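You operate a simulated robot arm through the tools that you are given. There is no shell and no other tool.

Carry out the task below with a simulated two-armed robot. There is one attempt and no reset: what you move stays moved.

## Task
Rub the wrinkles out of the green cover with the beige block.
Fine: slide the cover under the table clamp and screw its blue knob down first; put the block back and unscrew the clamp after; the grey cover stays. Set down upright: what you pick out. What is to be rubbed or washed off counts as gone when no trace of it is left.

Only the result counts: the job must be done as asked and must still hold three seconds after the hand-in. Knocking over, shifting, dropping, spilling or breaking anything else fails it. A push-on lid holds only when it is set on centred and level and pressed home; a screw cap is set on level and turned clockwise until tight.

## Robot
Two 7-joint arms with two-finger parallel grippers on one trunk that stands fixed in place. Base frame: the origin is at the foot of the trunk, x ahead of it, y to its left, z up; the work surface is at about z = 0.9. Units: m, rad, N and s.
The left shoulder is at [0.07, 0.164, 1.245], the right one opposite. With the tool pointing down near the work surface each hand reaches from about 0.38 to 0.88 m from the base axis, measured 20 degrees to its own side. Payload 3.43 kg a hand.
Tool frame (each hand has its own): the origin (TCP) lies between the finger pads and is the grasp point; the fingertips stand 0.034 m ahead of it; z points along the fingers, y is the line along which they close. The gripper opens to 0.128 m. The fingers are 0.024 m wide and 0.012 m thick; the gripper's body (0.048 by 0.13 m) begins 0.096 m behind the TCP.
Orientation is told as [roll, pitch, yaw] about the base's x, y, z axes, in that order, counted from this pose: with the fingers straight down and closing along the base's y, the tool's x points along the base's -x, its y along +y and its z along -z.

## Interface
- The arms move only by the tool send_rows. It takes "left_commands", "right_commands" or both (then of equal length, played together; a hand with none holds still); each is a list of rows, each an object (a shift or turn left out is 0, a gripper value left out holds the last) with "delta_pos": the shift along the tool's x, y, z in m, a list of three; "angular": the turn, a rotation vector about the tool's x, y, z in degrees, a list of three; "fingers": the finger opening in m, from 0 to 0.128. In form: [{"delta_pos": [tx, ty, tz], "angular": [rx, ry, rz], "fingers": fingers}, ...]. A call has 1 to 20 rows; each row shifts and turns the commanded pose from where the row before left it, along the tool's axes as they then stand. A row lasts 0.2 s, in which the tool goes at most 0.05 m and 0.15 rad; a call with a longer step from one row to the next is refused whole, and so is a gripper value outside its range. Where a pose cannot be reached the arm comes as near as it can. A force on the tool above 40 N (or 10 N above the force at the start of the call, whichever is more), or a blocked arm, ends the call early, and 0.2 s more pass. Each finger travels about 0.153 m/s and halts on what it meets, pressing with about 27 N; the grip force reading is that of the motor and also rises with nothing between the fingers. The clock runs only during rows and for 0.2 s after the last one: add rows that do not move to give the fingers time. The reply holds the time, the measured pose of the TCP, the force on the tool along the base axes, the opening and the grip force, in the units named above and with some noise, with the torque about the TCP (base axes, N m) and any sound that the robot's microphone picked up, and new pictures: "show" is both (left out), scene, wrist or none (wrist: the cameras of the hands that moved).
- Cameras (640 x 400 px; columns grow to the right, rows downward): "scene" is now at [0.1224, 0.0523, 1.4829]; the picture's right is [0.60, -0.80, 0.00], its down [-0.40, -0.30, -0.87] and it looks along [0.70, 0.52, -0.50] (base axes); focal length 256 px, centre (320, 200). "left" rides on the left gripper at [0.076, 0.011, -0.16] in its tool frame; the picture's right is [-0.15, 0.99, 0.00], its down [-0.88, -0.13, -0.46] and it looks along [-0.45, -0.07, 0.89] (tool axes); focal length 234 px, centre (320, 200). "right" rides on the right gripper at [0.076, -0.011, -0.16] in its tool frame; the picture's right is [0.15, 0.99, 0.00], its down [-0.88, 0.13, -0.46] and it looks along [-0.45, 0.07, 0.89] (tool axes); focal length 234 px, centre (320, 200).
- slide_trunk(by): slides the trunk up (or, below 0, down) by that many m; the arms and the scene camera ride with it, the base frame stays. It gives what a move gives, with no picture.
- pan_tilt(pan, tilt): turns the head with the scene camera to pan (to the left, within 1.501 rad either way) and tilt (down, from -0.506 to 1.204), counted from straight ahead of the robot. It gives what a move gives, and a new picture of the scene camera.
- point_at(camera, pixels): there is no depth. For up to 12 entries [column, row, z] of the newest picture of that camera ("zoom" is the newest enlarged one), the place [x, y] in the base frame at which the ray of that pixel passes the height z, good to about 0.002 m. It takes no simulated time.
- inspect(camera, box): a new picture of the part [left, top, right, bottom] of that camera's present view, enlarged. It takes no simulated time.
- job_done(): hands the job in; it is judged then, once.

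Leave the grippers open and the arms clear of the work at the hand-in unless told otherwise.

The tools are called as name(argument=value, ...) on one line, values as JSON. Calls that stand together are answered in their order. send_rows: Moves the arms, as the interface text tells. Its arguments: {"type":"object","properties":{"left_commands":{"type":"array"},"right_commands":{"type":"array"},"show":{"type":"string","enum":["both","scene","wrist","none"]}},"required":[]} The other tools are called the same way: slide_trunk (by) moves the trunk up or down; pan_tilt (pan, tilt) turns the head that bears the scene camera; point_at (camera, pixels) gives the place at which the rays of pixels pass given heights; inspect (camera, box) takes an enlarged picture of a part of a camera's view; job_done () hands the job in.

At the start:

```text
time: 0.0
left_position: [0.4188, 0.599, 1.2714]
left_tool_rot: [-0.001, 0.0, 0.003]
left_contact_force: [0.1, 0.1, -0.2]
left_torque: [0.0, -0.01, 0.0]
left_gripper_width: 0.1281
left_gripper_force: 0.1
right_position: [0.4344, 0.0755, 1.3615]
right_tool_rot: [0.0, 0.0, 0.0]
right_contact_force: [0.4, 1.0, 0.2]
right_torque: [-0.01, -0.02, -0.01]
right_gripper_width: 0.1279
right_gripper_force: 0.0
trunk travel left (down, up): [-0.725, 0.215]
head pan, tilt (commanded): [0.639, 0.52]
```

scene: 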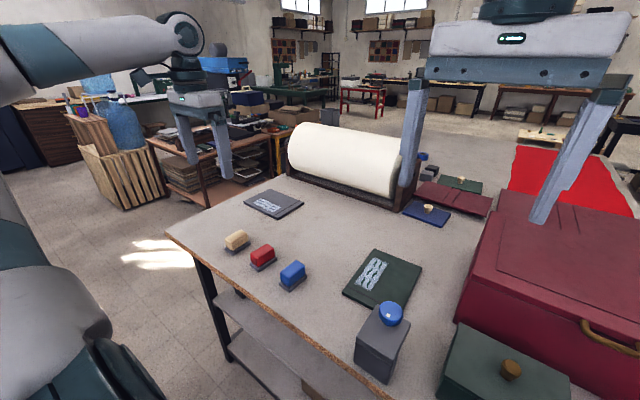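
right: 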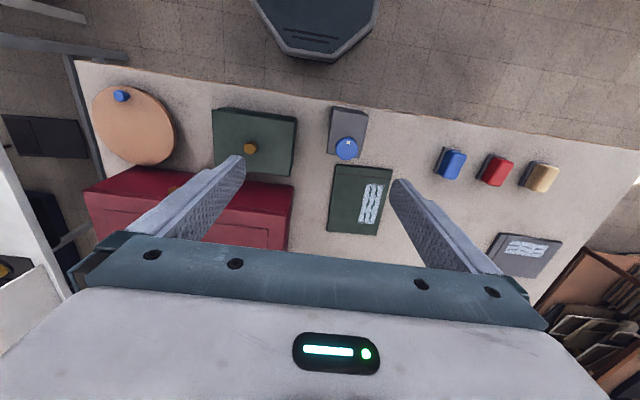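
left: 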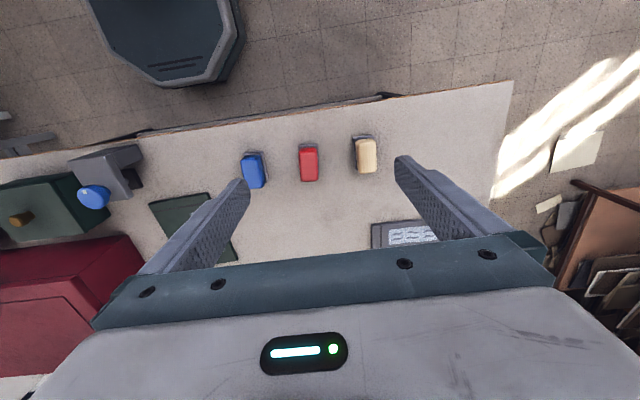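

The scene picture shows a green cover with light wrinkle marks at about (383,278). A clamp with a blue knob stands at (385,325). Three blocks, beige, red and blue, are at (237,240), (262,257) and (292,273). A grey cover is at (273,203). I'll enlarge these areas before moving anything.

inspect(camera="scene", box=[320, 230, 460, 390])

inspect(camera="scene", box=[200, 180, 340, 300])

inspect(camera="right", box=[300, 90, 420, 250])

point_at(camera="scene", pixels=[[374, 249, 0.9], [422, 264, 0.9], [342, 294, 0.9], [390, 312, 0.9], [237, 240, 0.93], [262, 257, 0.93], [292, 273, 0.93], [272, 203, 0.9], [391, 314, 1.0]])

```text
2.50 times, centred on (390, 310) of scene
```

zoom: 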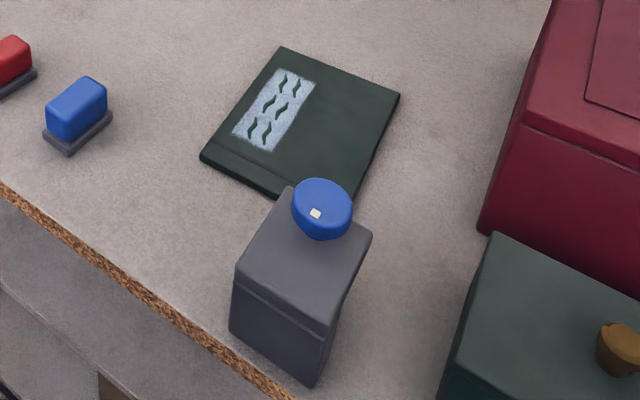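

```text
3.33 times, centred on (270, 240) of scene
```

zoom: 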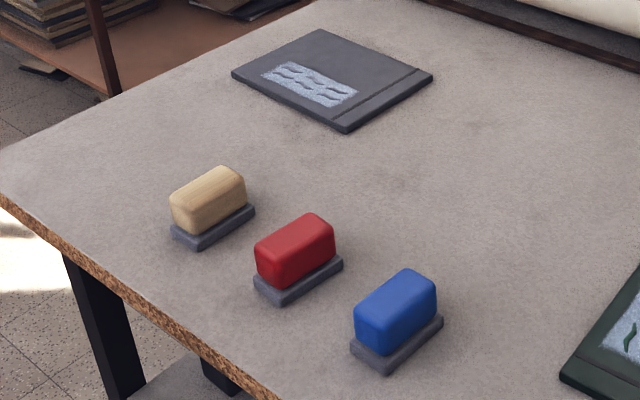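

```text
2.50 times, centred on (360, 170) of right
```

zoom: 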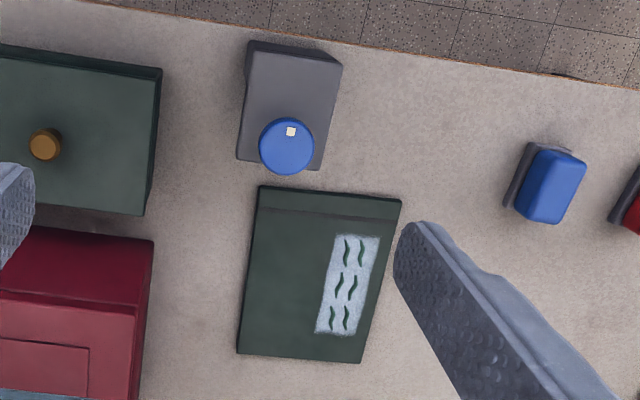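

```text
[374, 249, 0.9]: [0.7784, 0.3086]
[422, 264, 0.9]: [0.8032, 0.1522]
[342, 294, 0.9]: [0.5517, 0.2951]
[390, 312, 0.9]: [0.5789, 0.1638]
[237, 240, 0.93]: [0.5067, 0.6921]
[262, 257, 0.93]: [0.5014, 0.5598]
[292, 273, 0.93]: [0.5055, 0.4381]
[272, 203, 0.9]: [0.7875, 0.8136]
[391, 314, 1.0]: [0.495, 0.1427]
```

The clamp looks like a grey body with an arm and a blue knob, which overhang the table towards +x. The cover lies just beyond it. I'll turn the head straight at the clamp and cover to measure them better.

pan_tilt(pan=0.3, tilt=0.8)

```text
time: 0.8
left_position: [0.4201, 0.5986, 1.272]
left_tool_rot: [0.0, -0.001, 0.002]
left_contact_force: [0.3, -0.1, -0.3]
left_torque: [-0.04, 0.0, 0.0]
left_gripper_width: 0.1278
left_gripper_force: 0.0
right_position: [0.4332, 0.0751, 1.3616]
right_tool_rot: [0.001, 0.0, 0.001]
right_contact_force: [0.5, 0.5, 0.0]
right_torque: [-0.04, -0.03, 0.03]
right_gripper_width: 0.128
right_gripper_force: 0.0
trunk travel left (down, up): [-0.725, 0.215]
head pan, tilt (commanded): [0.3, 0.799]
```

scene: 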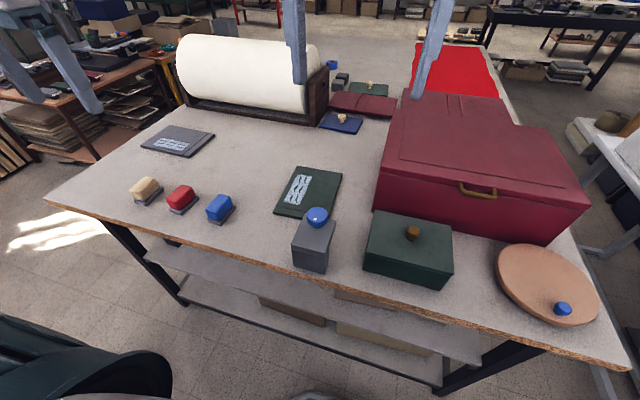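

Now I'll enlarge the clamp at (315,240) and the cover at (307,192).

inspect(camera="scene", box=[260, 155, 380, 285])

point_at(camera="scene", pixels=[[294, 166, 0.905], [341, 174, 0.905], [274, 210, 0.905], [322, 218, 0.905], [293, 267, 0.9], [325, 274, 0.9], [317, 217, 1.0], [317, 217, 1.02], [301, 217, 0.98], [336, 224, 0.98], [292, 248, 0.98], [328, 254, 0.98]])

```text
3.08 times, centred on (320, 220) of scene
```

zoom: 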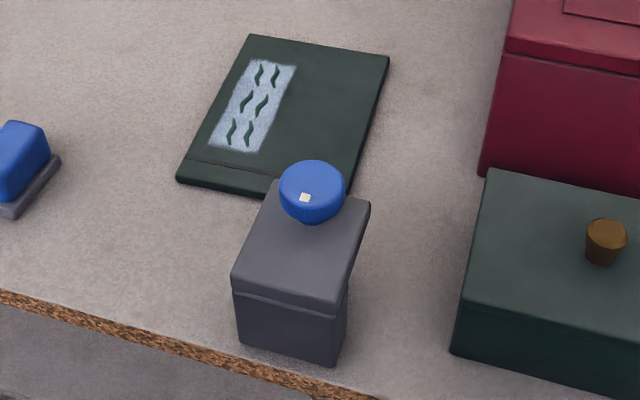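

```text
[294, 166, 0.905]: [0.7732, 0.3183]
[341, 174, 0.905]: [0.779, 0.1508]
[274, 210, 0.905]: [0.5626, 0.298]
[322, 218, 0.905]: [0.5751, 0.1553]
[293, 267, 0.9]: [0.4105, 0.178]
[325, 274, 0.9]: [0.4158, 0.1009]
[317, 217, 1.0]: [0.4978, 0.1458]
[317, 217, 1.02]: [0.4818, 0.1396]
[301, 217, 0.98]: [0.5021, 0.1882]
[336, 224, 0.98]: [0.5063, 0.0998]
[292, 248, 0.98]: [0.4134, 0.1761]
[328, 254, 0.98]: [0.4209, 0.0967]
```

The clamp's top is at about z = 0.98 and the knob sits near (0.49, 0.143). I need a side view of the gap under its arm. I'll bring the left hand over and roll it, so its camera looks along -y at the clamp.

send_rows(left_commands=[{"delta_pos": [-0.005, -0.03, 0.025]}, {"delta_pos": [-0.005, -0.03, 0.025]}, {"delta_pos": [-0.005, -0.03, 0.025]}, {"delta_pos": [-0.005, -0.03, 0.025]}, {"delta_pos": [-0.005, -0.03, 0.025]}, {"delta_pos": [-0.005, -0.03, 0.025]}, {"angular": [8, 0, 0]}, {"angular": [8, 0, 0]}, {"angular": [8, 0, 0]}, {"angular": [8, 0, 0]}, {"angular": [8, 0, 0]}, {"angular": [8, 0, 0]}, {"angular": [8, 0, 0]}, {"angular": [4, 0, 0]}, {}], show="both")

```text
time: 4.0
left_position: [0.4492, 0.4178, 1.1226]
left_tool_rot: [-1.049, -0.001, 0.002]
left_contact_force: [0.4, 0.0, 0.4]
left_torque: [0.03, 0.0, 0.02]
left_gripper_width: 0.128
left_gripper_force: 0.0
right_position: [0.435, 0.0757, 1.3622]
right_tool_rot: [0.001, 0.0, 0.001]
right_contact_force: [-1.2, -0.4, 1.0]
right_torque: [0.03, -0.01, 0.02]
right_gripper_width: 0.1281
right_gripper_force: 0.0
trunk travel left (down, up): [-0.725, 0.215]
head pan, tilt (commanded): [0.3, 0.799]
```

scene: 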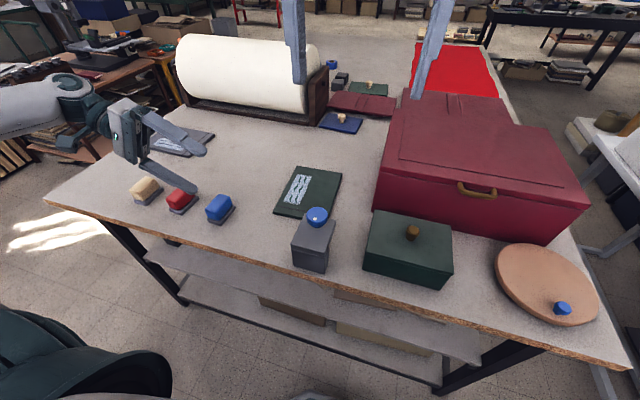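
left: 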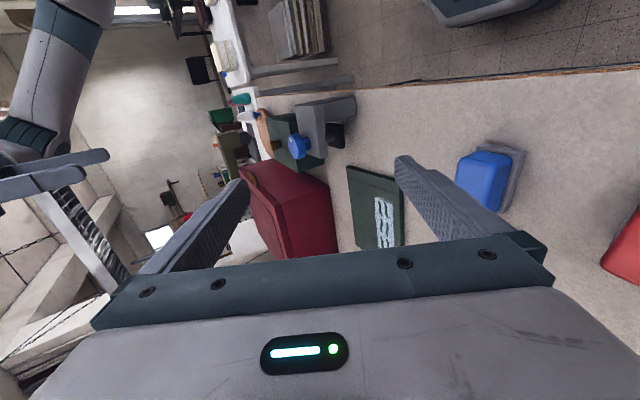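

In the left view the clamp lies around (320,125), turned on its side. I'll enlarge that.

inspect(camera="left", box=[260, 80, 420, 260])

inspect(camera="left", box=[275, 85, 365, 165])

```text
2.22 times, centred on (340, 170) of left
```

zoom: 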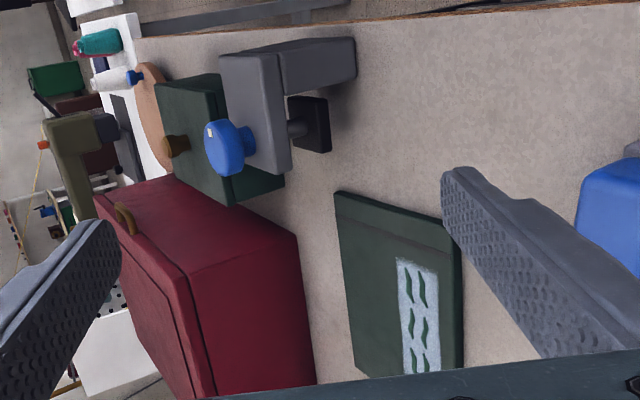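

```text
5.00 times, centred on (320, 125) of left
```

zoom: 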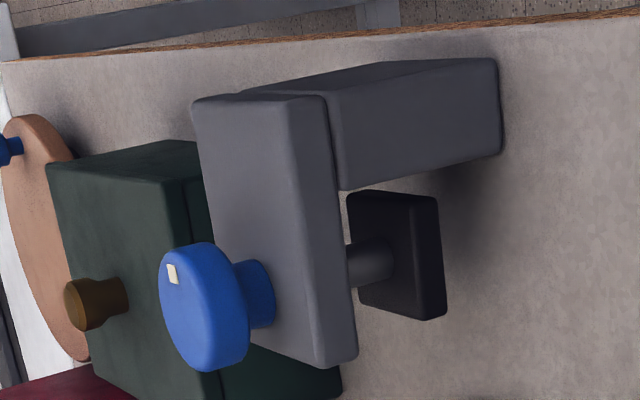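

I can see the screw with a dark pad under the arm, standing above the table. I'll enlarge the pad to measure how high it is.

inspect(camera="left", box=[300, 95, 380, 155])

```text
6.67 times, centred on (340, 125) of left
```

zoom: 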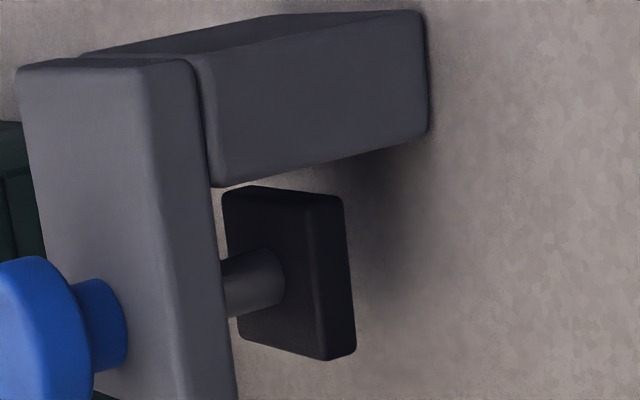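

I'll read base-frame positions off this enlargement: the column foot corners, the pad's bottom-edge corners at several heights, and the arm edge.

point_at(camera="zoom", pixels=[[427, 133, 0.9], [422, 12, 0.9], [343, 198, 0.91], [343, 198, 0.92], [343, 198, 0.93], [355, 354, 0.91], [355, 354, 0.92], [355, 354, 0.93], [215, 187, 0.96], [215, 187, 0.95], [190, 60, 0.96], [280, 285, 0.93]])

point_at(camera="left", pixels=[[304, 146, 0.98], [304, 146, 1.0], [304, 146, 1.02], [326, 154, 0.965], [325, 104, 0.965], [312, 158, 0.98], [298, 146, 1.02]])

```text
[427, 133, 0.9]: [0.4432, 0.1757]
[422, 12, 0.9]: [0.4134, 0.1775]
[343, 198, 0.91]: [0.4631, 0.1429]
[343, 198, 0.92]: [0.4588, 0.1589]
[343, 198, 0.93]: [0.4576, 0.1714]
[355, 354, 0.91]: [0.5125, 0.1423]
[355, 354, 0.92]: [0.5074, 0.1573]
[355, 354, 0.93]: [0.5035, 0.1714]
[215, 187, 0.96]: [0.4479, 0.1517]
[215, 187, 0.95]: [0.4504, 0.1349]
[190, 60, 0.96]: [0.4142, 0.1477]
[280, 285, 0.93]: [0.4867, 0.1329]
```

```text
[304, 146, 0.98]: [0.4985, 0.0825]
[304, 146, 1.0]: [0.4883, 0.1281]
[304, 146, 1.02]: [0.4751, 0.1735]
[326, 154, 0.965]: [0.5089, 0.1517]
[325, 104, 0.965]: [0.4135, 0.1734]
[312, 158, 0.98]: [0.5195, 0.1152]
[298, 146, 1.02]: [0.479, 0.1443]
```

The pad is about 0.048 wide, centred near (0.482, 0.14), with its underside at about z = 0.922. The column face is at x ≈ 0.443. Next I'll measure the cover from the right hand camera, which looks from above.

inspect(camera="right", box=[310, 90, 410, 250])

```text
2.50 times, centred on (360, 170) of right
```

zoom: 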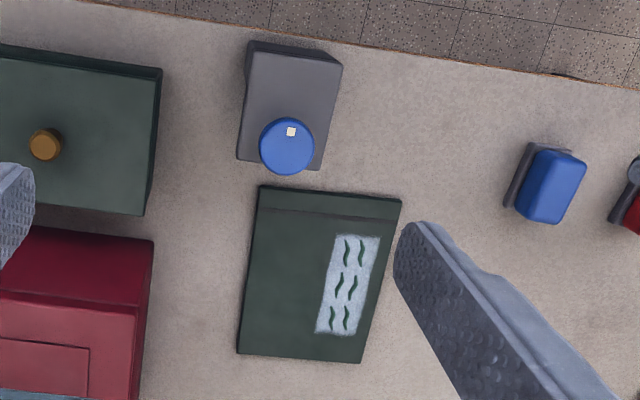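

point_at(camera="zoom", pixels=[[260, 187, 0.91], [401, 200, 0.91], [238, 353, 0.91], [362, 362, 0.91], [335, 235, 0.91], [380, 238, 0.91], [357, 335, 0.91], [315, 332, 0.91], [287, 146, 1.02], [146, 214, 0.97], [143, 240, 0.97], [303, 211, 0.91]])

point_at(camera="scene", pixels=[[294, 166, 0.91], [341, 174, 0.91], [274, 211, 0.91], [372, 212, 0.96], [364, 265, 0.9], [373, 263, 0.9], [373, 205, 0.9]])

```text
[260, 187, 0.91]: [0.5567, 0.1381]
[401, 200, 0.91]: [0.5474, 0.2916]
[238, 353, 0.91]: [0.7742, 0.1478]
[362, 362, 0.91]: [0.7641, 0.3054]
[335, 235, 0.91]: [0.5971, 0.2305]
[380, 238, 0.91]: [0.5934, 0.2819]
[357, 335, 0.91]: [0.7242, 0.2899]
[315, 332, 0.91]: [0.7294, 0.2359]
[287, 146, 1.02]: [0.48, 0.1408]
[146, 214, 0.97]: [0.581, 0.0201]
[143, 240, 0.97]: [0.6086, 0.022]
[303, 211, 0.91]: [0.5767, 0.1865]
```

```text
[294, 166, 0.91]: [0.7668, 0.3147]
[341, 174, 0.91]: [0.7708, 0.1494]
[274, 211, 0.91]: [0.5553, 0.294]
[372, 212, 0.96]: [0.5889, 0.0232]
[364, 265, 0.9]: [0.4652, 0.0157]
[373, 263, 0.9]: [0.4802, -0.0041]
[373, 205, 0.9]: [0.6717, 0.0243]
```

The cover's corners are near (0.557,0.138), (0.547,0.292), (0.774,0.148) and (0.764,0.305). That makes it about 0.155 by 0.217, turned roughly 3°. The wrinkle patch spans x 0.595–0.728 and y 0.23–0.288.

To get the cover under the pad (y 0.117–0.163) I need to push it about 0.03 in -y and about 0.1 in -x. I'll roll the left hand upright and yaw it 90° so both open fingers can push the cover's left edge.

send_rows(left_commands=[{"angular": [-8, 0, 0]}, {"angular": [-8, 0, 0]}, {"angular": [-8, 0, 0]}, {"angular": [-8, 0, 0]}, {"angular": [-8, 0, 0]}, {"angular": [-8, 0, 0]}, {"angular": [-8, 0, 0]}, {"angular": [-4, 0, 0]}, {"angular": [0, 0, 8.18], "fingers": 0.1}, {"angular": [0, 0, 8.18]}, {"angular": [0, 0, 8.18]}, {"angular": [0, 0, 8.18]}, {"angular": [0, 0, 8.18]}, {"angular": [0, 0, 8.18]}, {"angular": [0, 0, 8.18]}, {"angular": [0, 0, 8.18]}, {"angular": [0, 0, 8.18]}, {"angular": [0, 0, 8.18]}, {"angular": [0, 0, 8.18]}, {}], show="both")

```text
time: 8.2
left_position: [0.449, 0.4181, 1.1223]
left_tool_rot: [0.0, -0.002, -1.571]
left_contact_force: [0.3, 0.1, 0.0]
left_torque: [0.01, 0.02, 0.01]
left_gripper_width: 0.1002
left_gripper_force: 0.0
right_position: [0.4351, 0.0755, 1.3618]
right_tool_rot: [0.001, 0.0, 0.001]
right_contact_force: [-0.5, 0.4, 0.5]
right_torque: [0.01, 0.0, 0.01]
right_gripper_width: 0.1281
right_gripper_force: 0.0
trunk travel left (down, up): [-0.725, 0.215]
head pan, tilt (commanded): [0.3, 0.799]
```

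scene: 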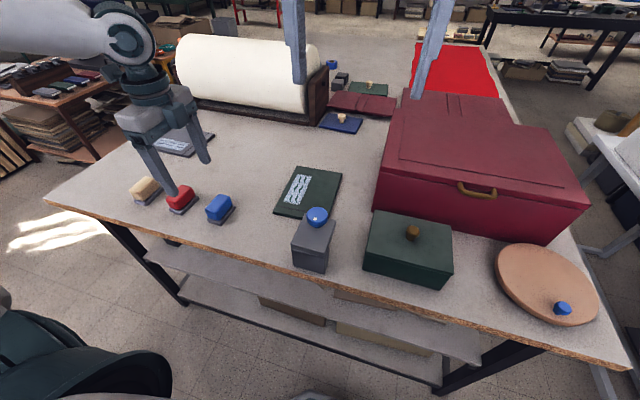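
left: 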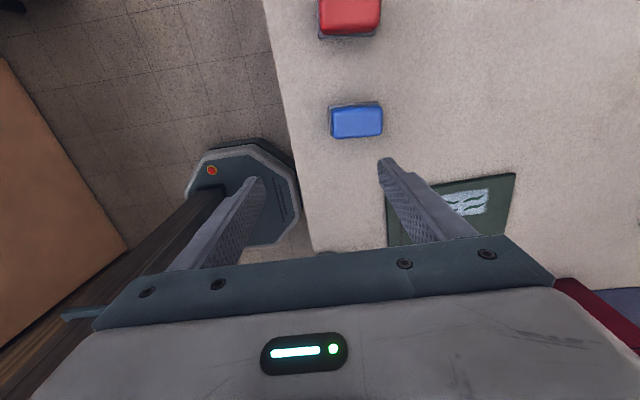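

I'm at yaw -90°, so tool x is +y and tool y is +x. Next I'll move to beside the cover's left edge at (0.66, 0.34) and come down most of the way.

send_rows(left_commands=[{"delta_pos": [-0.013, 0.0352, 0]}, {"delta_pos": [-0.013, 0.0352, 0]}, {"delta_pos": [-0.013, 0.0352, 0]}, {"delta_pos": [-0.013, 0.0352, 0]}, {"delta_pos": [-0.013, 0.0352, 0]}, {"delta_pos": [-0.013, 0.0352, 0]}, {"delta_pos": [0, 0, 0.035]}, {"delta_pos": [0, 0, 0.035]}, {"delta_pos": [0, 0, 0.035]}, {"delta_pos": [0, 0, 0.035]}, {"delta_pos": [0, 0, 0.03]}, {}], show="both")

```text
time: 10.8
left_position: [0.6607, 0.3414, 0.9534]
left_tool_rot: [0.002, 0.0, -1.567]
left_contact_force: [-0.1, 0.6, 0.1]
left_torque: [-0.04, -0.02, -0.01]
left_gripper_width: 0.1
left_gripper_force: 0.0
right_position: [0.4341, 0.0747, 1.3618]
right_tool_rot: [-0.001, 0.0, 0.0]
right_contact_force: [0.2, 0.5, -0.5]
right_torque: [0.02, 0.0, 0.01]
right_gripper_width: 0.1279
right_gripper_force: 0.1
trunk travel left (down, up): [-0.725, 0.215]
head pan, tilt (commanded): [0.3, 0.799]
```

scene: 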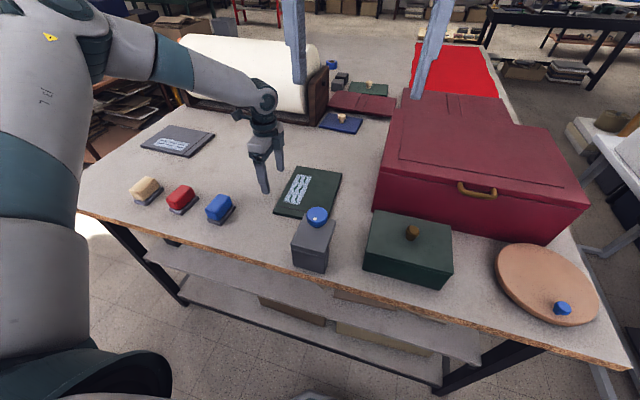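
left: 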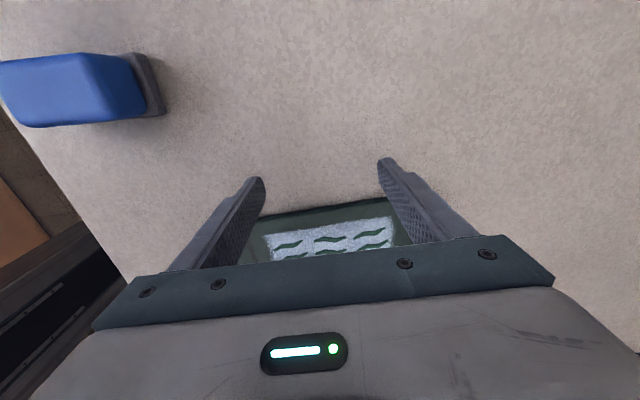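

The fingers are clear of the cover's left edge. I'll lower the tips to about 3 mm above the table, then push slowly in -y (tool -x) for about 0.05.

send_rows(left_commands=[{"delta_pos": [0, 0, 0.008]}, {"delta_pos": [0, 0, 0.008]}, {}, {"delta_pos": [-0.006, 0, 0]}, {"delta_pos": [-0.006, 0, 0]}, {"delta_pos": [-0.006, 0, 0]}, {"delta_pos": [-0.006, 0, 0]}, {"delta_pos": [-0.006, 0, 0]}, {"delta_pos": [-0.006, 0, 0]}, {"delta_pos": [-0.006, 0, 0]}, {"delta_pos": [-0.006, 0, 0]}, {}], show="both")

```text
time: 13.4
left_position: [0.6509, 0.2988, 0.9436]
left_tool_rot: [0.003, -0.002, -1.569]
left_contact_force: [-0.3, 0.5, 0.5]
left_torque: [0.0, 0.03, 0.04]
left_gripper_width: 0.1002
left_gripper_force: 0.1
left hand out of reach, approached as far as the arm can: row 7, 9, 11
right_position: [0.4346, 0.0756, 1.3615]
right_tool_rot: [0.001, 0.0, 0.002]
right_contact_force: [-0.4, -0.2, 0.7]
right_torque: [0.01, -0.03, 0.0]
right_gripper_width: 0.1282
right_gripper_force: 0.0
trunk travel left (down, up): [-0.725, 0.215]
head pan, tilt (commanded): [0.3, 0.799]
```

scene: 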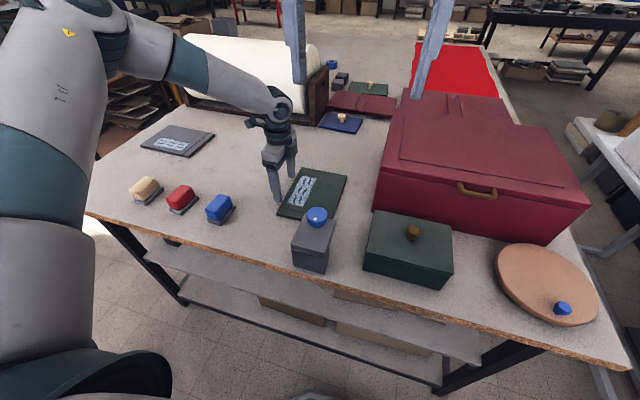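
left: 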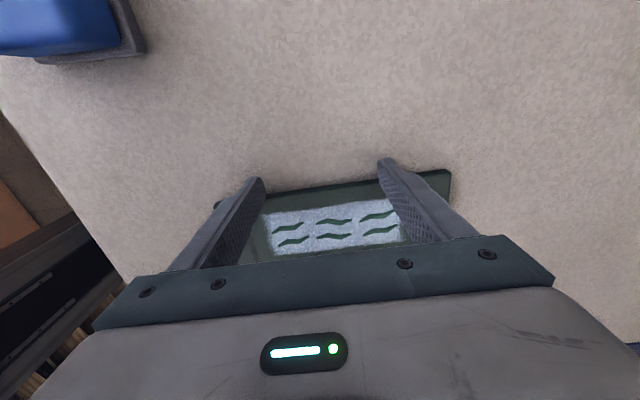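

The arm met a reach limit at yaw -90°, and it settled at (0.651, 0.299, 0.944). The cover appears to have moved somewhat. I'll look closely before going on.

inspect(camera="scene", box=[250, 145, 370, 235])

inspect(camera="left", box=[200, 130, 480, 260])

inspect(camera="right", box=[310, 90, 410, 250])

```text
4.44 times, centred on (310, 190) of scene
```

zoom: 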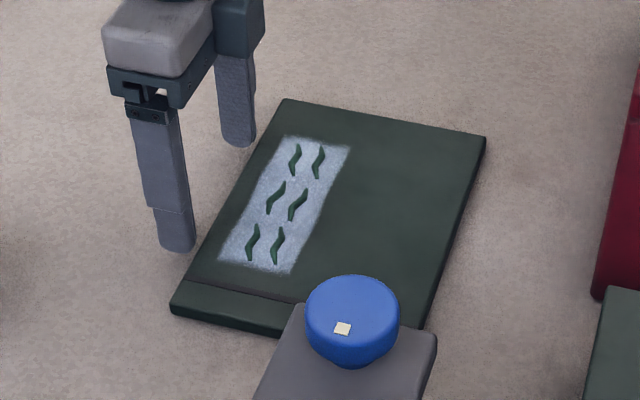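

```text
2.29 times, centred on (340, 195) of left
```

zoom: 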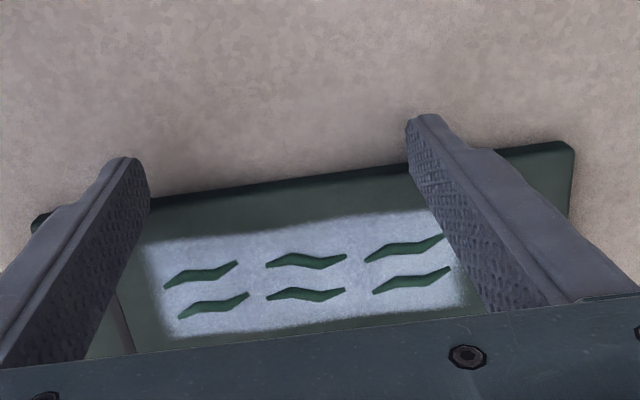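

```text
2.50 times, centred on (360, 170) of right
```

zoom: 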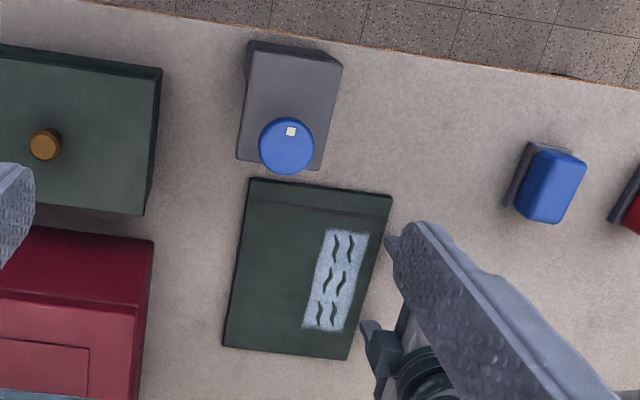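

The cover has moved about 13 mm in -y and 8 mm in -x, and is still turned about 3–4°. Yaw -90° reaches the arm's limits here, so I'll back off, lift, and turn back to yaw 0.

send_rows(left_commands=[{"delta_pos": [0.02, 0, 0]}, {"delta_pos": [0.02, 0, -0.01]}, {"delta_pos": [0, 0, -0.04]}, {"delta_pos": [0, 0, -0.04]}, {"delta_pos": [0, 0, -0.04]}, {"angular": [0, 0, -8.18], "fingers": 0.0}, {"angular": [0, 0, -8.18]}, {"angular": [0, 0, -8.18]}, {"angular": [0, 0, -8.18]}, {"angular": [0, 0, -8.18]}, {"angular": [0, 0, -8.18]}, {"angular": [0, 0, -8.18]}, {"angular": [0, 0, -8.18]}, {"angular": [0, 0, -8.18]}, {"angular": [0, 0, -8.18]}, {"angular": [0, 0, -8.18]}, {}], show="both")

```text
time: 17.0
left_position: [0.6504, 0.338, 1.0752]
left_tool_rot: [0.0, 0.0, 0.004]
left_contact_force: [0.6, -0.3, -0.5]
left_torque: [-0.01, 0.01, 0.0]
left_gripper_width: 0.0
left_gripper_force: 26.8
right_position: [0.4351, 0.0746, 1.3615]
right_tool_rot: [0.001, 0.0, 0.002]
right_contact_force: [-0.5, 0.5, -0.1]
right_torque: [-0.01, -0.01, -0.03]
right_gripper_width: 0.1283
right_gripper_force: 0.0
trunk travel left (down, up): [-0.725, 0.215]
head pan, tilt (commanded): [0.3, 0.799]
```

scene: 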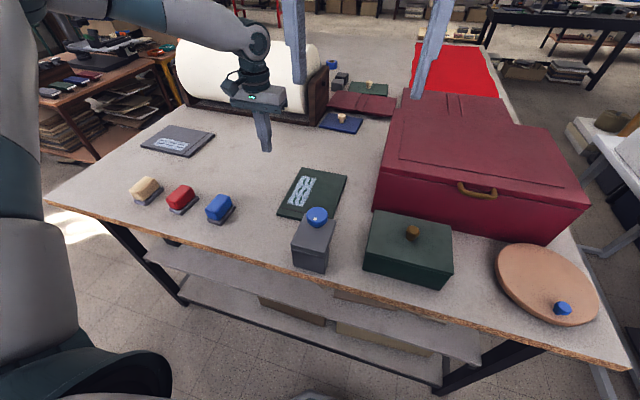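
left: 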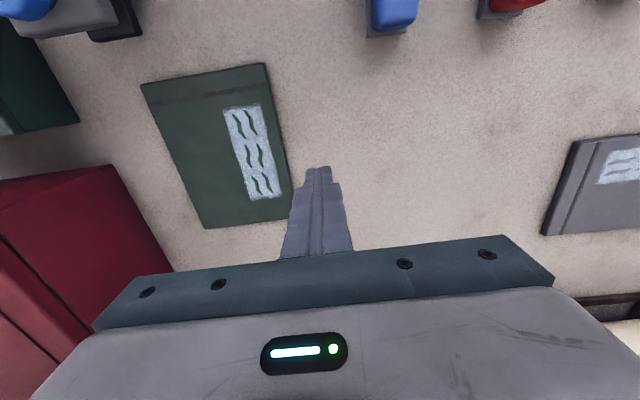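

This is a clear view of the cover, with corners at about (142,85), (267,64), (291,217) and (206,228). I'll measure them.

point_at(camera="left", pixels=[[142, 85, 0.91], [267, 64, 0.91], [291, 217, 0.91], [206, 228, 0.91], [222, 109, 0.91], [260, 102, 0.91], [281, 194, 0.91], [249, 201, 0.91]])

inspect(camera="left", box=[130, 50, 330, 240])

```text
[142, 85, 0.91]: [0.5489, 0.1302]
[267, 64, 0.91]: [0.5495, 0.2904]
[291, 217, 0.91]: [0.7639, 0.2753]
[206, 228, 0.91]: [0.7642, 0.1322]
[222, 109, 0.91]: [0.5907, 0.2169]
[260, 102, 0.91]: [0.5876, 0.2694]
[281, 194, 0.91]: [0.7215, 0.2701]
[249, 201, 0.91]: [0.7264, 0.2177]
```

```text
2.11 times, centred on (230, 145) of left
```

zoom: 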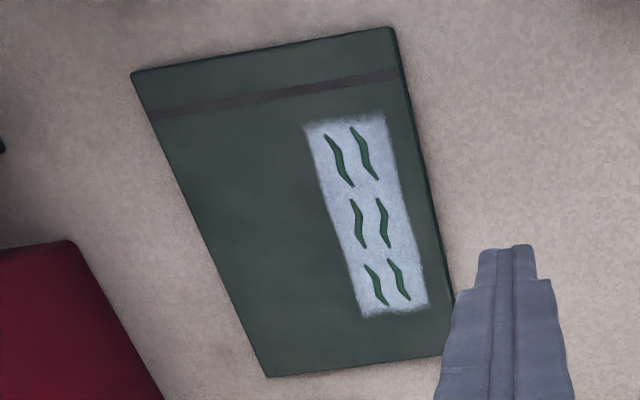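

point_at(camera="right", pixels=[[332.4, 162, 0.91], [388.4, 168, 0.91], [321.6, 228.8, 0.91], [370.8, 234, 0.91]])

point_at(camera="zoom", pixels=[[131, 74, 0.91], [390, 28, 0.91], [461, 353, 0.91], [268, 377, 0.91], [304, 127, 0.91], [384, 115, 0.91], [429, 304, 0.91], [362, 318, 0.91]])

```text
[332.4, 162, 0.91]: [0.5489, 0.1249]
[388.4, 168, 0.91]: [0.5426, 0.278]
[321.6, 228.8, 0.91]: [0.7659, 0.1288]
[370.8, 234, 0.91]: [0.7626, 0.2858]
```

```text
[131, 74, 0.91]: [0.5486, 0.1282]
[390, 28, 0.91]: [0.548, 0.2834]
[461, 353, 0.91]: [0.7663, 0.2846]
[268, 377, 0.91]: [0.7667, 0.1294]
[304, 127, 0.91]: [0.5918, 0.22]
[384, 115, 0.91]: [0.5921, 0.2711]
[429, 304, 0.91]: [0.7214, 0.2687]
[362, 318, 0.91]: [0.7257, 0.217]
```

The cover now sits at about x 0.547–0.766, y 0.128–0.284, and is nearly straight. I'll close the fingers and come down beside its left edge at x ≈ 0.657. From there I'll push it another 12 mm in -y, so the pad lands fully on it.

send_rows(left_commands=[{"delta_pos": [-0.007, 0, 0.03]}, {"delta_pos": [0, 0, 0.04]}, {"delta_pos": [0, 0, 0.04]}, {"delta_pos": [0, 0, 0.015]}, {"delta_pos": [0, 0, 0.008]}, {"delta_pos": [0, 0, 0.004]}, {"delta_pos": [0, -0.01, 0]}, {"delta_pos": [0, -0.01, 0]}, {"delta_pos": [0, -0.01, 0]}, {"delta_pos": [0, -0.005, 0]}, {"delta_pos": [0, -0.005, 0]}, {"delta_pos": [0, -0.005, 0]}, {"delta_pos": [0, -0.005, 0]}, {"delta_pos": [0, -0.005, 0]}, {}], show="both")

```text
time: 20.2
left_position: [0.6477, 0.2918, 0.9476]
left_tool_rot: [-0.001, 0.0, 0.002]
left_contact_force: [0.4, -0.1, 0.0]
left_torque: [-0.01, 0.0, 0.01]
left_gripper_width: 0.0001
left_gripper_force: 26.8
left hand out of reach, approached as far as the arm can: row 9, 11, 13
right_position: [0.4345, 0.0752, 1.3619]
right_tool_rot: [0.001, 0.001, 0.0]
right_contact_force: [0.9, -1.2, -0.1]
right_torque: [0.01, -0.01, -0.02]
right_gripper_width: 0.1275
right_gripper_force: 0.0
trunk travel left (down, up): [-0.725, 0.215]
head pan, tilt (commanded): [0.3, 0.799]
```

scene: 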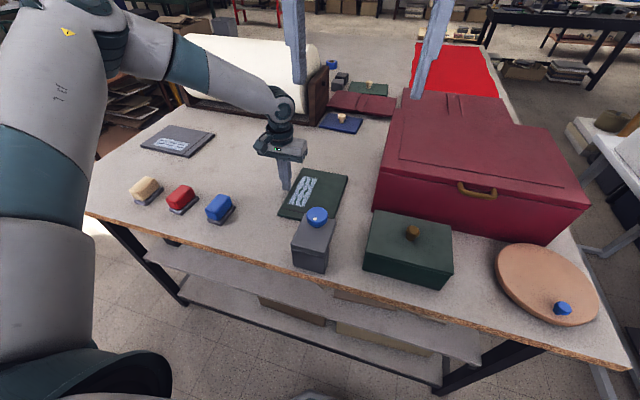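
left: 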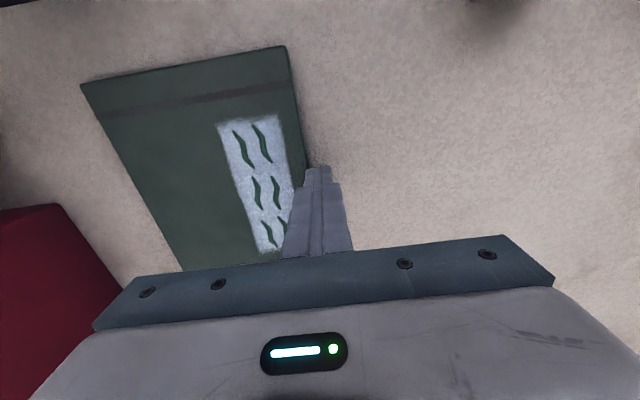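

The arm hit its limit again near y ≈ 0.30, rising to z = 0.948 (tips at about 0.914). I'll check whether the cover moved and where the fingertips are.

inspect(camera="left", box=[60, 30, 380, 270])

inspect(camera="scene", box=[250, 145, 370, 235])

point_at(camera="left", pixels=[[81, 84, 0.91], [286, 47, 0.91], [218, 124, 0.91], [278, 114, 0.91]])

```text
1.67 times, centred on (220, 150) of left
```

zoom: 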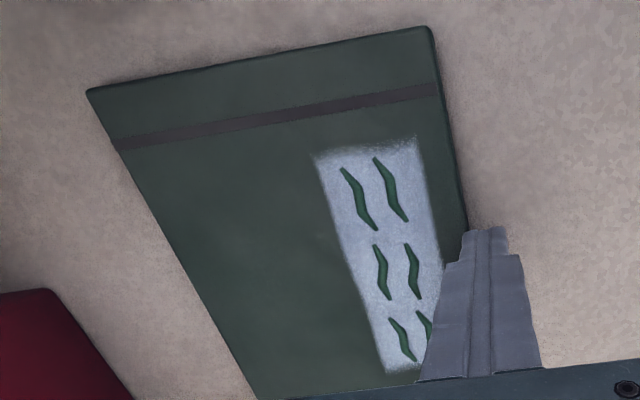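

```text
4.44 times, centred on (310, 190) of scene
```

zoom: 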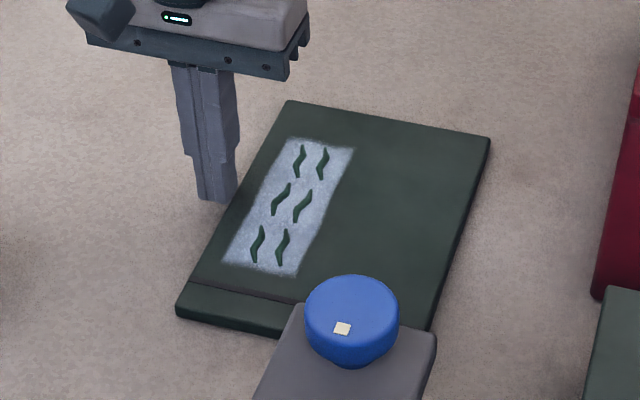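

```text
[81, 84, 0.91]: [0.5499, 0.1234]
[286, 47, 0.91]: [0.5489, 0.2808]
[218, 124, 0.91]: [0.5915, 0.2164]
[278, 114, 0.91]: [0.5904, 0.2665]
```

The cover moved only a few mm; its right edge is now at y ≈ 0.124, which already covers the pad's centre. I'll lift, back away, and look for an arm posture that reaches over the far side. First I'll move high to about (0.80, 0.20) with the fingers open to 0.10.

send_rows(left_commands=[{"delta_pos": [0, 0.015, 0]}, {"delta_pos": [0, 0, -0.04]}, {"delta_pos": [0, 0, -0.04]}, {"delta_pos": [0, 0, -0.04]}, {"delta_pos": [0, 0, -0.04], "fingers": 0.1}, {"delta_pos": [-0.025, -0.02, 0]}, {"delta_pos": [-0.025, -0.02, 0]}, {"delta_pos": [-0.025, -0.02, 0]}, {"delta_pos": [-0.025, -0.02, 0]}, {"delta_pos": [-0.025, -0.02, 0]}, {"delta_pos": [-0.025, -0.005, 0]}, {}], show="both")

```text
time: 22.8
left_position: [0.7029, 0.2688, 1.1138]
left_tool_rot: [-0.001, -0.001, 0.003]
left_contact_force: [0.5, -0.4, 0.1]
left_torque: [0.04, -0.02, 0.01]
left_gripper_width: 0.1
left_gripper_force: 0.1
left hand out of reach, approached as far as the arm can: row 8, 9, 10, 11
right_position: [0.4362, 0.0755, 1.3611]
right_tool_rot: [0.001, -0.003, -0.002]
right_contact_force: [0.8, -0.5, -0.6]
right_torque: [0.01, -0.01, -0.01]
right_gripper_width: 0.128
right_gripper_force: 0.0
trunk travel left (down, up): [-0.725, 0.215]
head pan, tilt (commanded): [0.3, 0.799]
```

scene: 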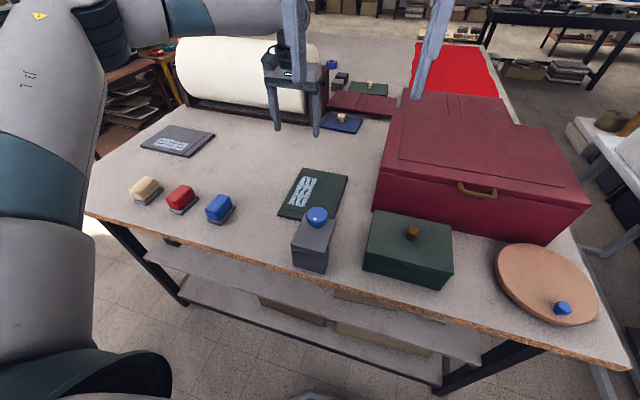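
left: 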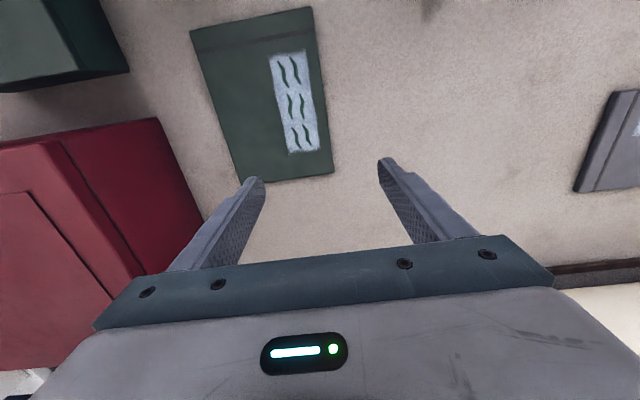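

The arm stopped at (0.703, 0.269, 1.114) even though it is high up, so a joint limit from this elbow posture is the likely cause. I'll test whether it reaches further in x when y is larger, staying high and in free air.

send_rows(left_commands=[{"delta_pos": [0, 0.03, 0]}, {"delta_pos": [0, 0.03, 0]}, {"delta_pos": [0, 0.03, 0]}, {"delta_pos": [-0.03, 0, 0]}, {"delta_pos": [-0.03, 0, 0]}, {"delta_pos": [-0.03, 0, 0]}, {"delta_pos": [-0.03, 0, 0]}, {}], show="scene")

```text
time: 24.6
left_position: [0.7489, 0.373, 1.1179]
left_tool_rot: [0.0, -0.003, 0.002]
left_contact_force: [0.6, 0.3, -0.8]
left_torque: [0.01, 0.01, 0.0]
left_gripper_width: 0.1001
left_gripper_force: 0.1
left hand out of reach, approached as far as the arm can: row 5, 6, 7
right_position: [0.4361, 0.0757, 1.3615]
right_tool_rot: [-0.001, 0.0, 0.001]
right_contact_force: [0.5, -1.0, 0.3]
right_torque: [0.01, 0.02, -0.03]
right_gripper_width: 0.1278
right_gripper_force: 0.1
trunk travel left (down, up): [-0.725, 0.215]
head pan, tilt (commanded): [0.3, 0.799]
```

scene: 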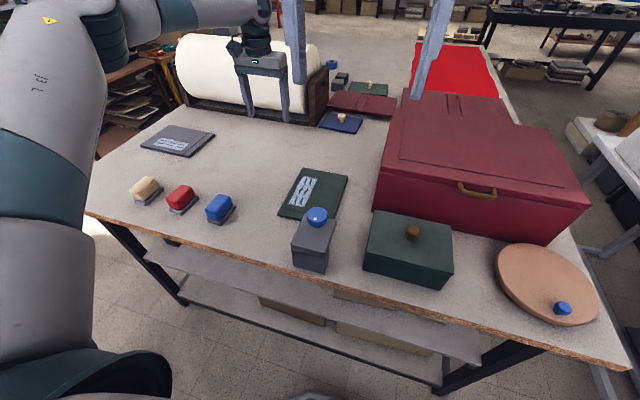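

The limit changes with the arm's posture. I'll return to the starting pose to unwind the elbow, then head straight for the far side.

send_rows(left_commands=[{"delta_pos": [0.033, 0.0226, -0.0153]}, {"delta_pos": [0.033, 0.0226, -0.0153]}, {"delta_pos": [0.033, 0.0226, -0.0153]}, {"delta_pos": [0.033, 0.0226, -0.0153]}, {"delta_pos": [0.033, 0.0226, -0.0153]}, {"delta_pos": [0.033, 0.0226, -0.0153]}, {"delta_pos": [0.033, 0.0226, -0.0153]}, {"delta_pos": [0.033, 0.0226, -0.0153]}, {"delta_pos": [0.033, 0.0226, -0.0153]}, {"delta_pos": [0.033, 0.0226, -0.0153]}, {}], show="scene")

pan_tilt(pan=0.64, tilt=0.52)

```text
time: 27.0
left_position: [0.4175, 0.5981, 1.2696]
left_tool_rot: [0.002, 0.002, 0.001]
left_contact_force: [0.5, -0.5, -0.5]
left_torque: [0.04, 0.02, -0.02]
left_gripper_width: 0.1003
left_gripper_force: 0.1
right_position: [0.4356, 0.0758, 1.362]
right_tool_rot: [-0.001, 0.002, 0.0]
right_contact_force: [0.4, -0.5, -0.5]
right_torque: [0.01, 0.01, 0.01]
right_gripper_width: 0.1281
right_gripper_force: 0.0
trunk travel left (down, up): [-0.725, 0.215]
head pan, tilt (commanded): [0.3, 0.799]
```

scene: 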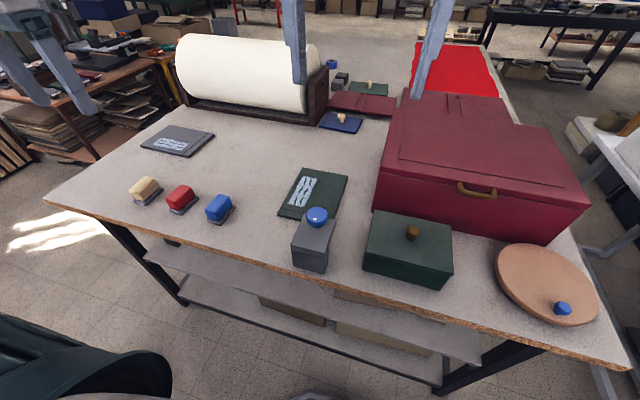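

```text
time: 27.9
left_position: [0.4173, 0.5975, 1.2688]
left_tool_rot: [0.002, 0.0, 0.002]
left_contact_force: [-1.3, 0.0, 0.0]
left_torque: [0.02, -0.02, -0.04]
left_gripper_width: 0.0999
left_gripper_force: 0.1
right_position: [0.4352, 0.0748, 1.3617]
right_tool_rot: [0.0, 0.001, 0.0]
right_contact_force: [-0.2, 1.2, -0.5]
right_torque: [-0.01, -0.02, -0.01]
right_gripper_width: 0.128
right_gripper_force: 0.0
trunk travel left (down, up): [-0.725, 0.215]
head pan, tilt (commanded): [0.641, 0.52]
```

scene: 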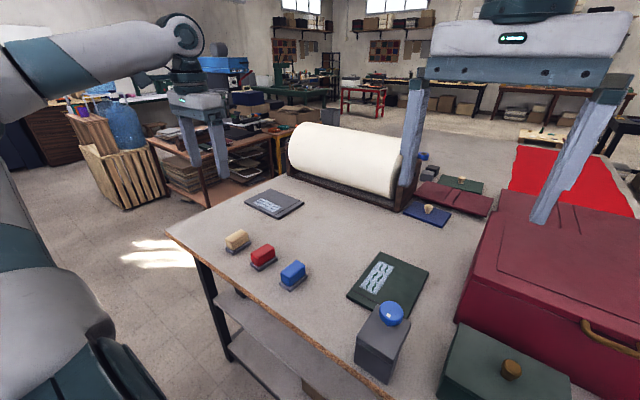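

The arm is back in its starting posture. Now I'll try going straight to about (0.79, 0.22, 1.10).

send_rows(left_commands=[{"delta_pos": [-0.0286, -0.029, 0.0131]}, {"delta_pos": [-0.0286, -0.029, 0.0131]}, {"delta_pos": [-0.0286, -0.029, 0.0131]}, {"delta_pos": [-0.0286, -0.029, 0.0131]}, {"delta_pos": [-0.0286, -0.029, 0.0131]}, {"delta_pos": [-0.0286, -0.029, 0.0131]}, {"delta_pos": [-0.0286, -0.029, 0.0131]}, {"delta_pos": [-0.0286, -0.029, 0.0131]}, {"delta_pos": [-0.0286, -0.029, 0.0131]}, {"delta_pos": [-0.0286, -0.029, 0.0131]}, {"delta_pos": [-0.0286, -0.029, 0.0131]}, {"delta_pos": [-0.0286, -0.029, 0.0131]}, {"delta_pos": [-0.0286, -0.029, 0.0131]}, {}], show="scene")

```text
time: 30.9
left_position: [0.7068, 0.277, 1.1123]
left_tool_rot: [-0.001, -0.002, 0.003]
left_contact_force: [-0.2, -0.4, -0.4]
left_torque: [0.0, -0.02, -0.04]
left_gripper_width: 0.1
left_gripper_force: 0.1
left hand out of reach, approached as far as the arm can: row 11, 12, 13
right_position: [0.4348, 0.075, 1.3604]
right_tool_rot: [0.0, 0.0, 0.0]
right_contact_force: [-0.4, -0.4, 0.6]
right_torque: [-0.04, 0.0, -0.01]
right_gripper_width: 0.1279
right_gripper_force: 0.0
trunk travel left (down, up): [-0.725, 0.215]
head pan, tilt (commanded): [0.641, 0.52]
```

scene: 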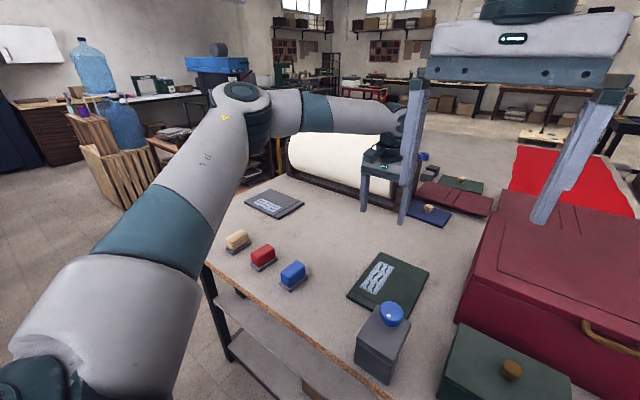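

From the picture the elbow is bent about 110°, so the arm isn't stretched out. Some joint limit at this trunk height must be stopping it. I'll see whether a different trunk height helps: raise the trunk by 0.15 (the hands ride up), then reach out again.

slide_trunk(by=0.15)

send_rows(left_commands=[{"delta_pos": [0, 0, 0.04]}, {"delta_pos": [0, 0, 0.04]}, {"delta_pos": [0, 0, 0.04]}, {"delta_pos": [0, 0, 0.03]}, {"delta_pos": [-0.02, -0.01, 0]}, {"delta_pos": [-0.02, -0.01, 0]}, {"delta_pos": [-0.02, -0.01, 0]}, {"delta_pos": [-0.02, -0.01, 0]}, {}], show="scene")

```text
time: 32.6
left_position: [0.7089, 0.2766, 1.2613]
left_tool_rot: [0.0, -0.003, 0.0]
left_contact_force: [0.8, 0.1, -0.1]
left_torque: [-0.01, 0.0, 0.02]
left_gripper_width: 0.1002
left_gripper_force: 0.0
right_position: [0.4351, 0.0754, 1.5106]
right_tool_rot: [-0.001, 0.001, 0.0]
right_contact_force: [-0.3, 0.7, 0.6]
right_torque: [0.01, -0.01, -0.02]
right_gripper_width: 0.1277
right_gripper_force: 0.0
trunk travel left (down, up): [-0.875, 0.065]
head pan, tilt (commanded): [0.641, 0.52]
```

```text
time: 34.6
left_position: [0.6882, 0.2953, 1.1532]
left_tool_rot: [-0.003, -0.004, 0.003]
left_contact_force: [-0.4, 0.8, -0.2]
left_torque: [-0.02, -0.01, 0.0]
left_gripper_width: 0.1002
left_gripper_force: 0.1
left hand out of reach, approached as far as the arm can: row 1, 2, 3, 4, 5, 6, 7, 8
right_position: [0.435, 0.0757, 1.5117]
right_tool_rot: [0.0, -0.001, 0.001]
right_contact_force: [-0.2, 0.0, 0.3]
right_torque: [0.01, 0.02, -0.04]
right_gripper_width: 0.1281
right_gripper_force: 0.1
trunk travel left (down, up): [-0.875, 0.065]
head pan, tilt (commanded): [0.641, 0.52]
```

scene: 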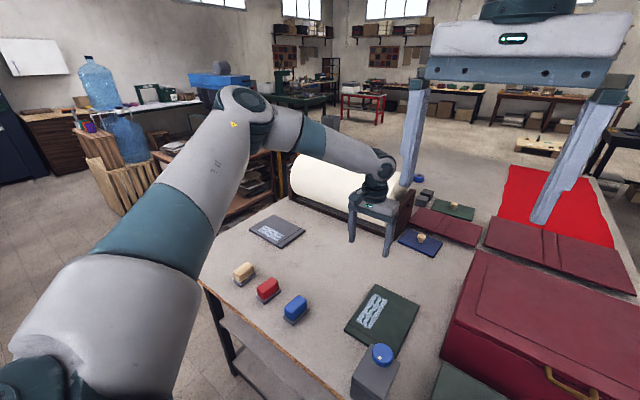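

Raising the trunk made it worse: it now fails as soon as it goes lower relative to the shoulder. So a lower trunk should help. I'll lift the left hand, then slide the trunk down 0.30, which is 0.15 below where it started.

send_rows(left_commands=[{"delta_pos": [0.02, 0, -0.04]}, {"delta_pos": [0.02, 0, -0.04]}, {"delta_pos": [0.02, 0, -0.04]}, {"delta_pos": [0, 0, -0.04]}, {"delta_pos": [0, 0, -0.04]}, {}], show="none")

slide_trunk(by=-0.3)

```text
time: 36.0
left_position: [0.6262, 0.2961, 1.3522]
left_tool_rot: [-0.002, -0.002, 0.004]
left_contact_force: [-0.7, -0.2, 0.6]
left_torque: [-0.01, 0.03, 0.01]
left_gripper_width: 0.0998
left_gripper_force: 0.0
right_position: [0.4354, 0.0768, 1.5109]
right_tool_rot: [0.0, -0.002, 0.0]
right_contact_force: [0.0, 0.6, -0.2]
right_torque: [0.01, 0.0, -0.02]
right_gripper_width: 0.128
right_gripper_force: 0.0
trunk travel left (down, up): [-0.875, 0.065]
head pan, tilt (commanded): [0.641, 0.52]
```

```text
time: 39.0
left_position: [0.6265, 0.2959, 1.0528]
left_tool_rot: [-0.001, -0.002, 0.001]
left_contact_force: [0.0, 0.1, -0.1]
left_torque: [0.0, -0.03, -0.01]
left_gripper_width: 0.0999
left_gripper_force: 0.0
right_position: [0.435, 0.0753, 1.2108]
right_tool_rot: [-0.001, -0.001, 0.0]
right_contact_force: [0.8, 0.0, -0.7]
right_torque: [0.01, 0.04, -0.02]
right_gripper_width: 0.1279
right_gripper_force: 0.2
trunk travel left (down, up): [-0.575, 0.365]
head pan, tilt (commanded): [0.641, 0.52]
```

Now I'll reach out high towards (0.80, 0.20).

send_rows(left_commands=[{"delta_pos": [-0.034, -0.019, 0]}, {"delta_pos": [-0.034, -0.019, 0]}, {"delta_pos": [-0.034, -0.019, 0]}, {"delta_pos": [-0.034, -0.019, 0]}, {"delta_pos": [-0.036, -0.019, 0]}, {}], show="both")

```text
time: 40.4
left_position: [0.6926, 0.2587, 1.053]
left_tool_rot: [-0.001, -0.003, 0.001]
left_contact_force: [-0.4, 0.2, -0.9]
left_torque: [0.0, 0.0, 0.02]
left_gripper_width: 0.1002
left_gripper_force: 0.1
left hand out of reach, approached as far as the arm can: row 3, 4, 5
right_position: [0.4344, 0.0753, 1.2111]
right_tool_rot: [0.001, 0.001, 0.0]
right_contact_force: [0.6, -0.1, 0.6]
right_torque: [-0.02, -0.02, 0.03]
right_gripper_width: 0.1281
right_gripper_force: 0.0
trunk travel left (down, up): [-0.575, 0.365]
head pan, tilt (commanded): [0.641, 0.52]
```

scene: 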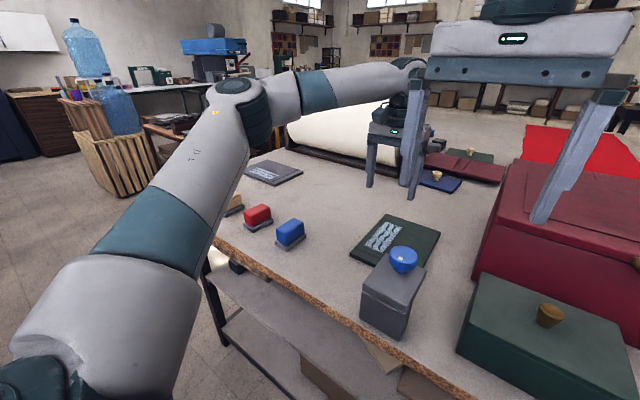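
left: 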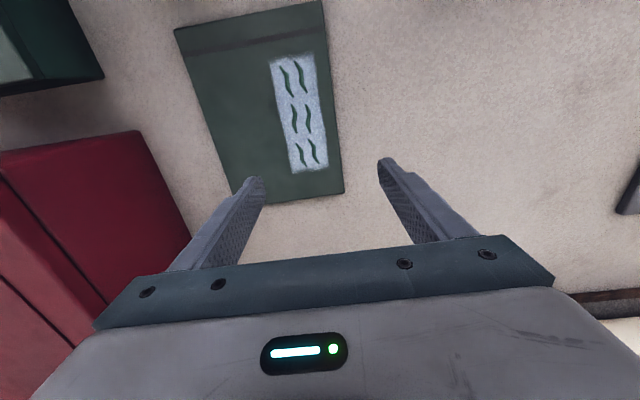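

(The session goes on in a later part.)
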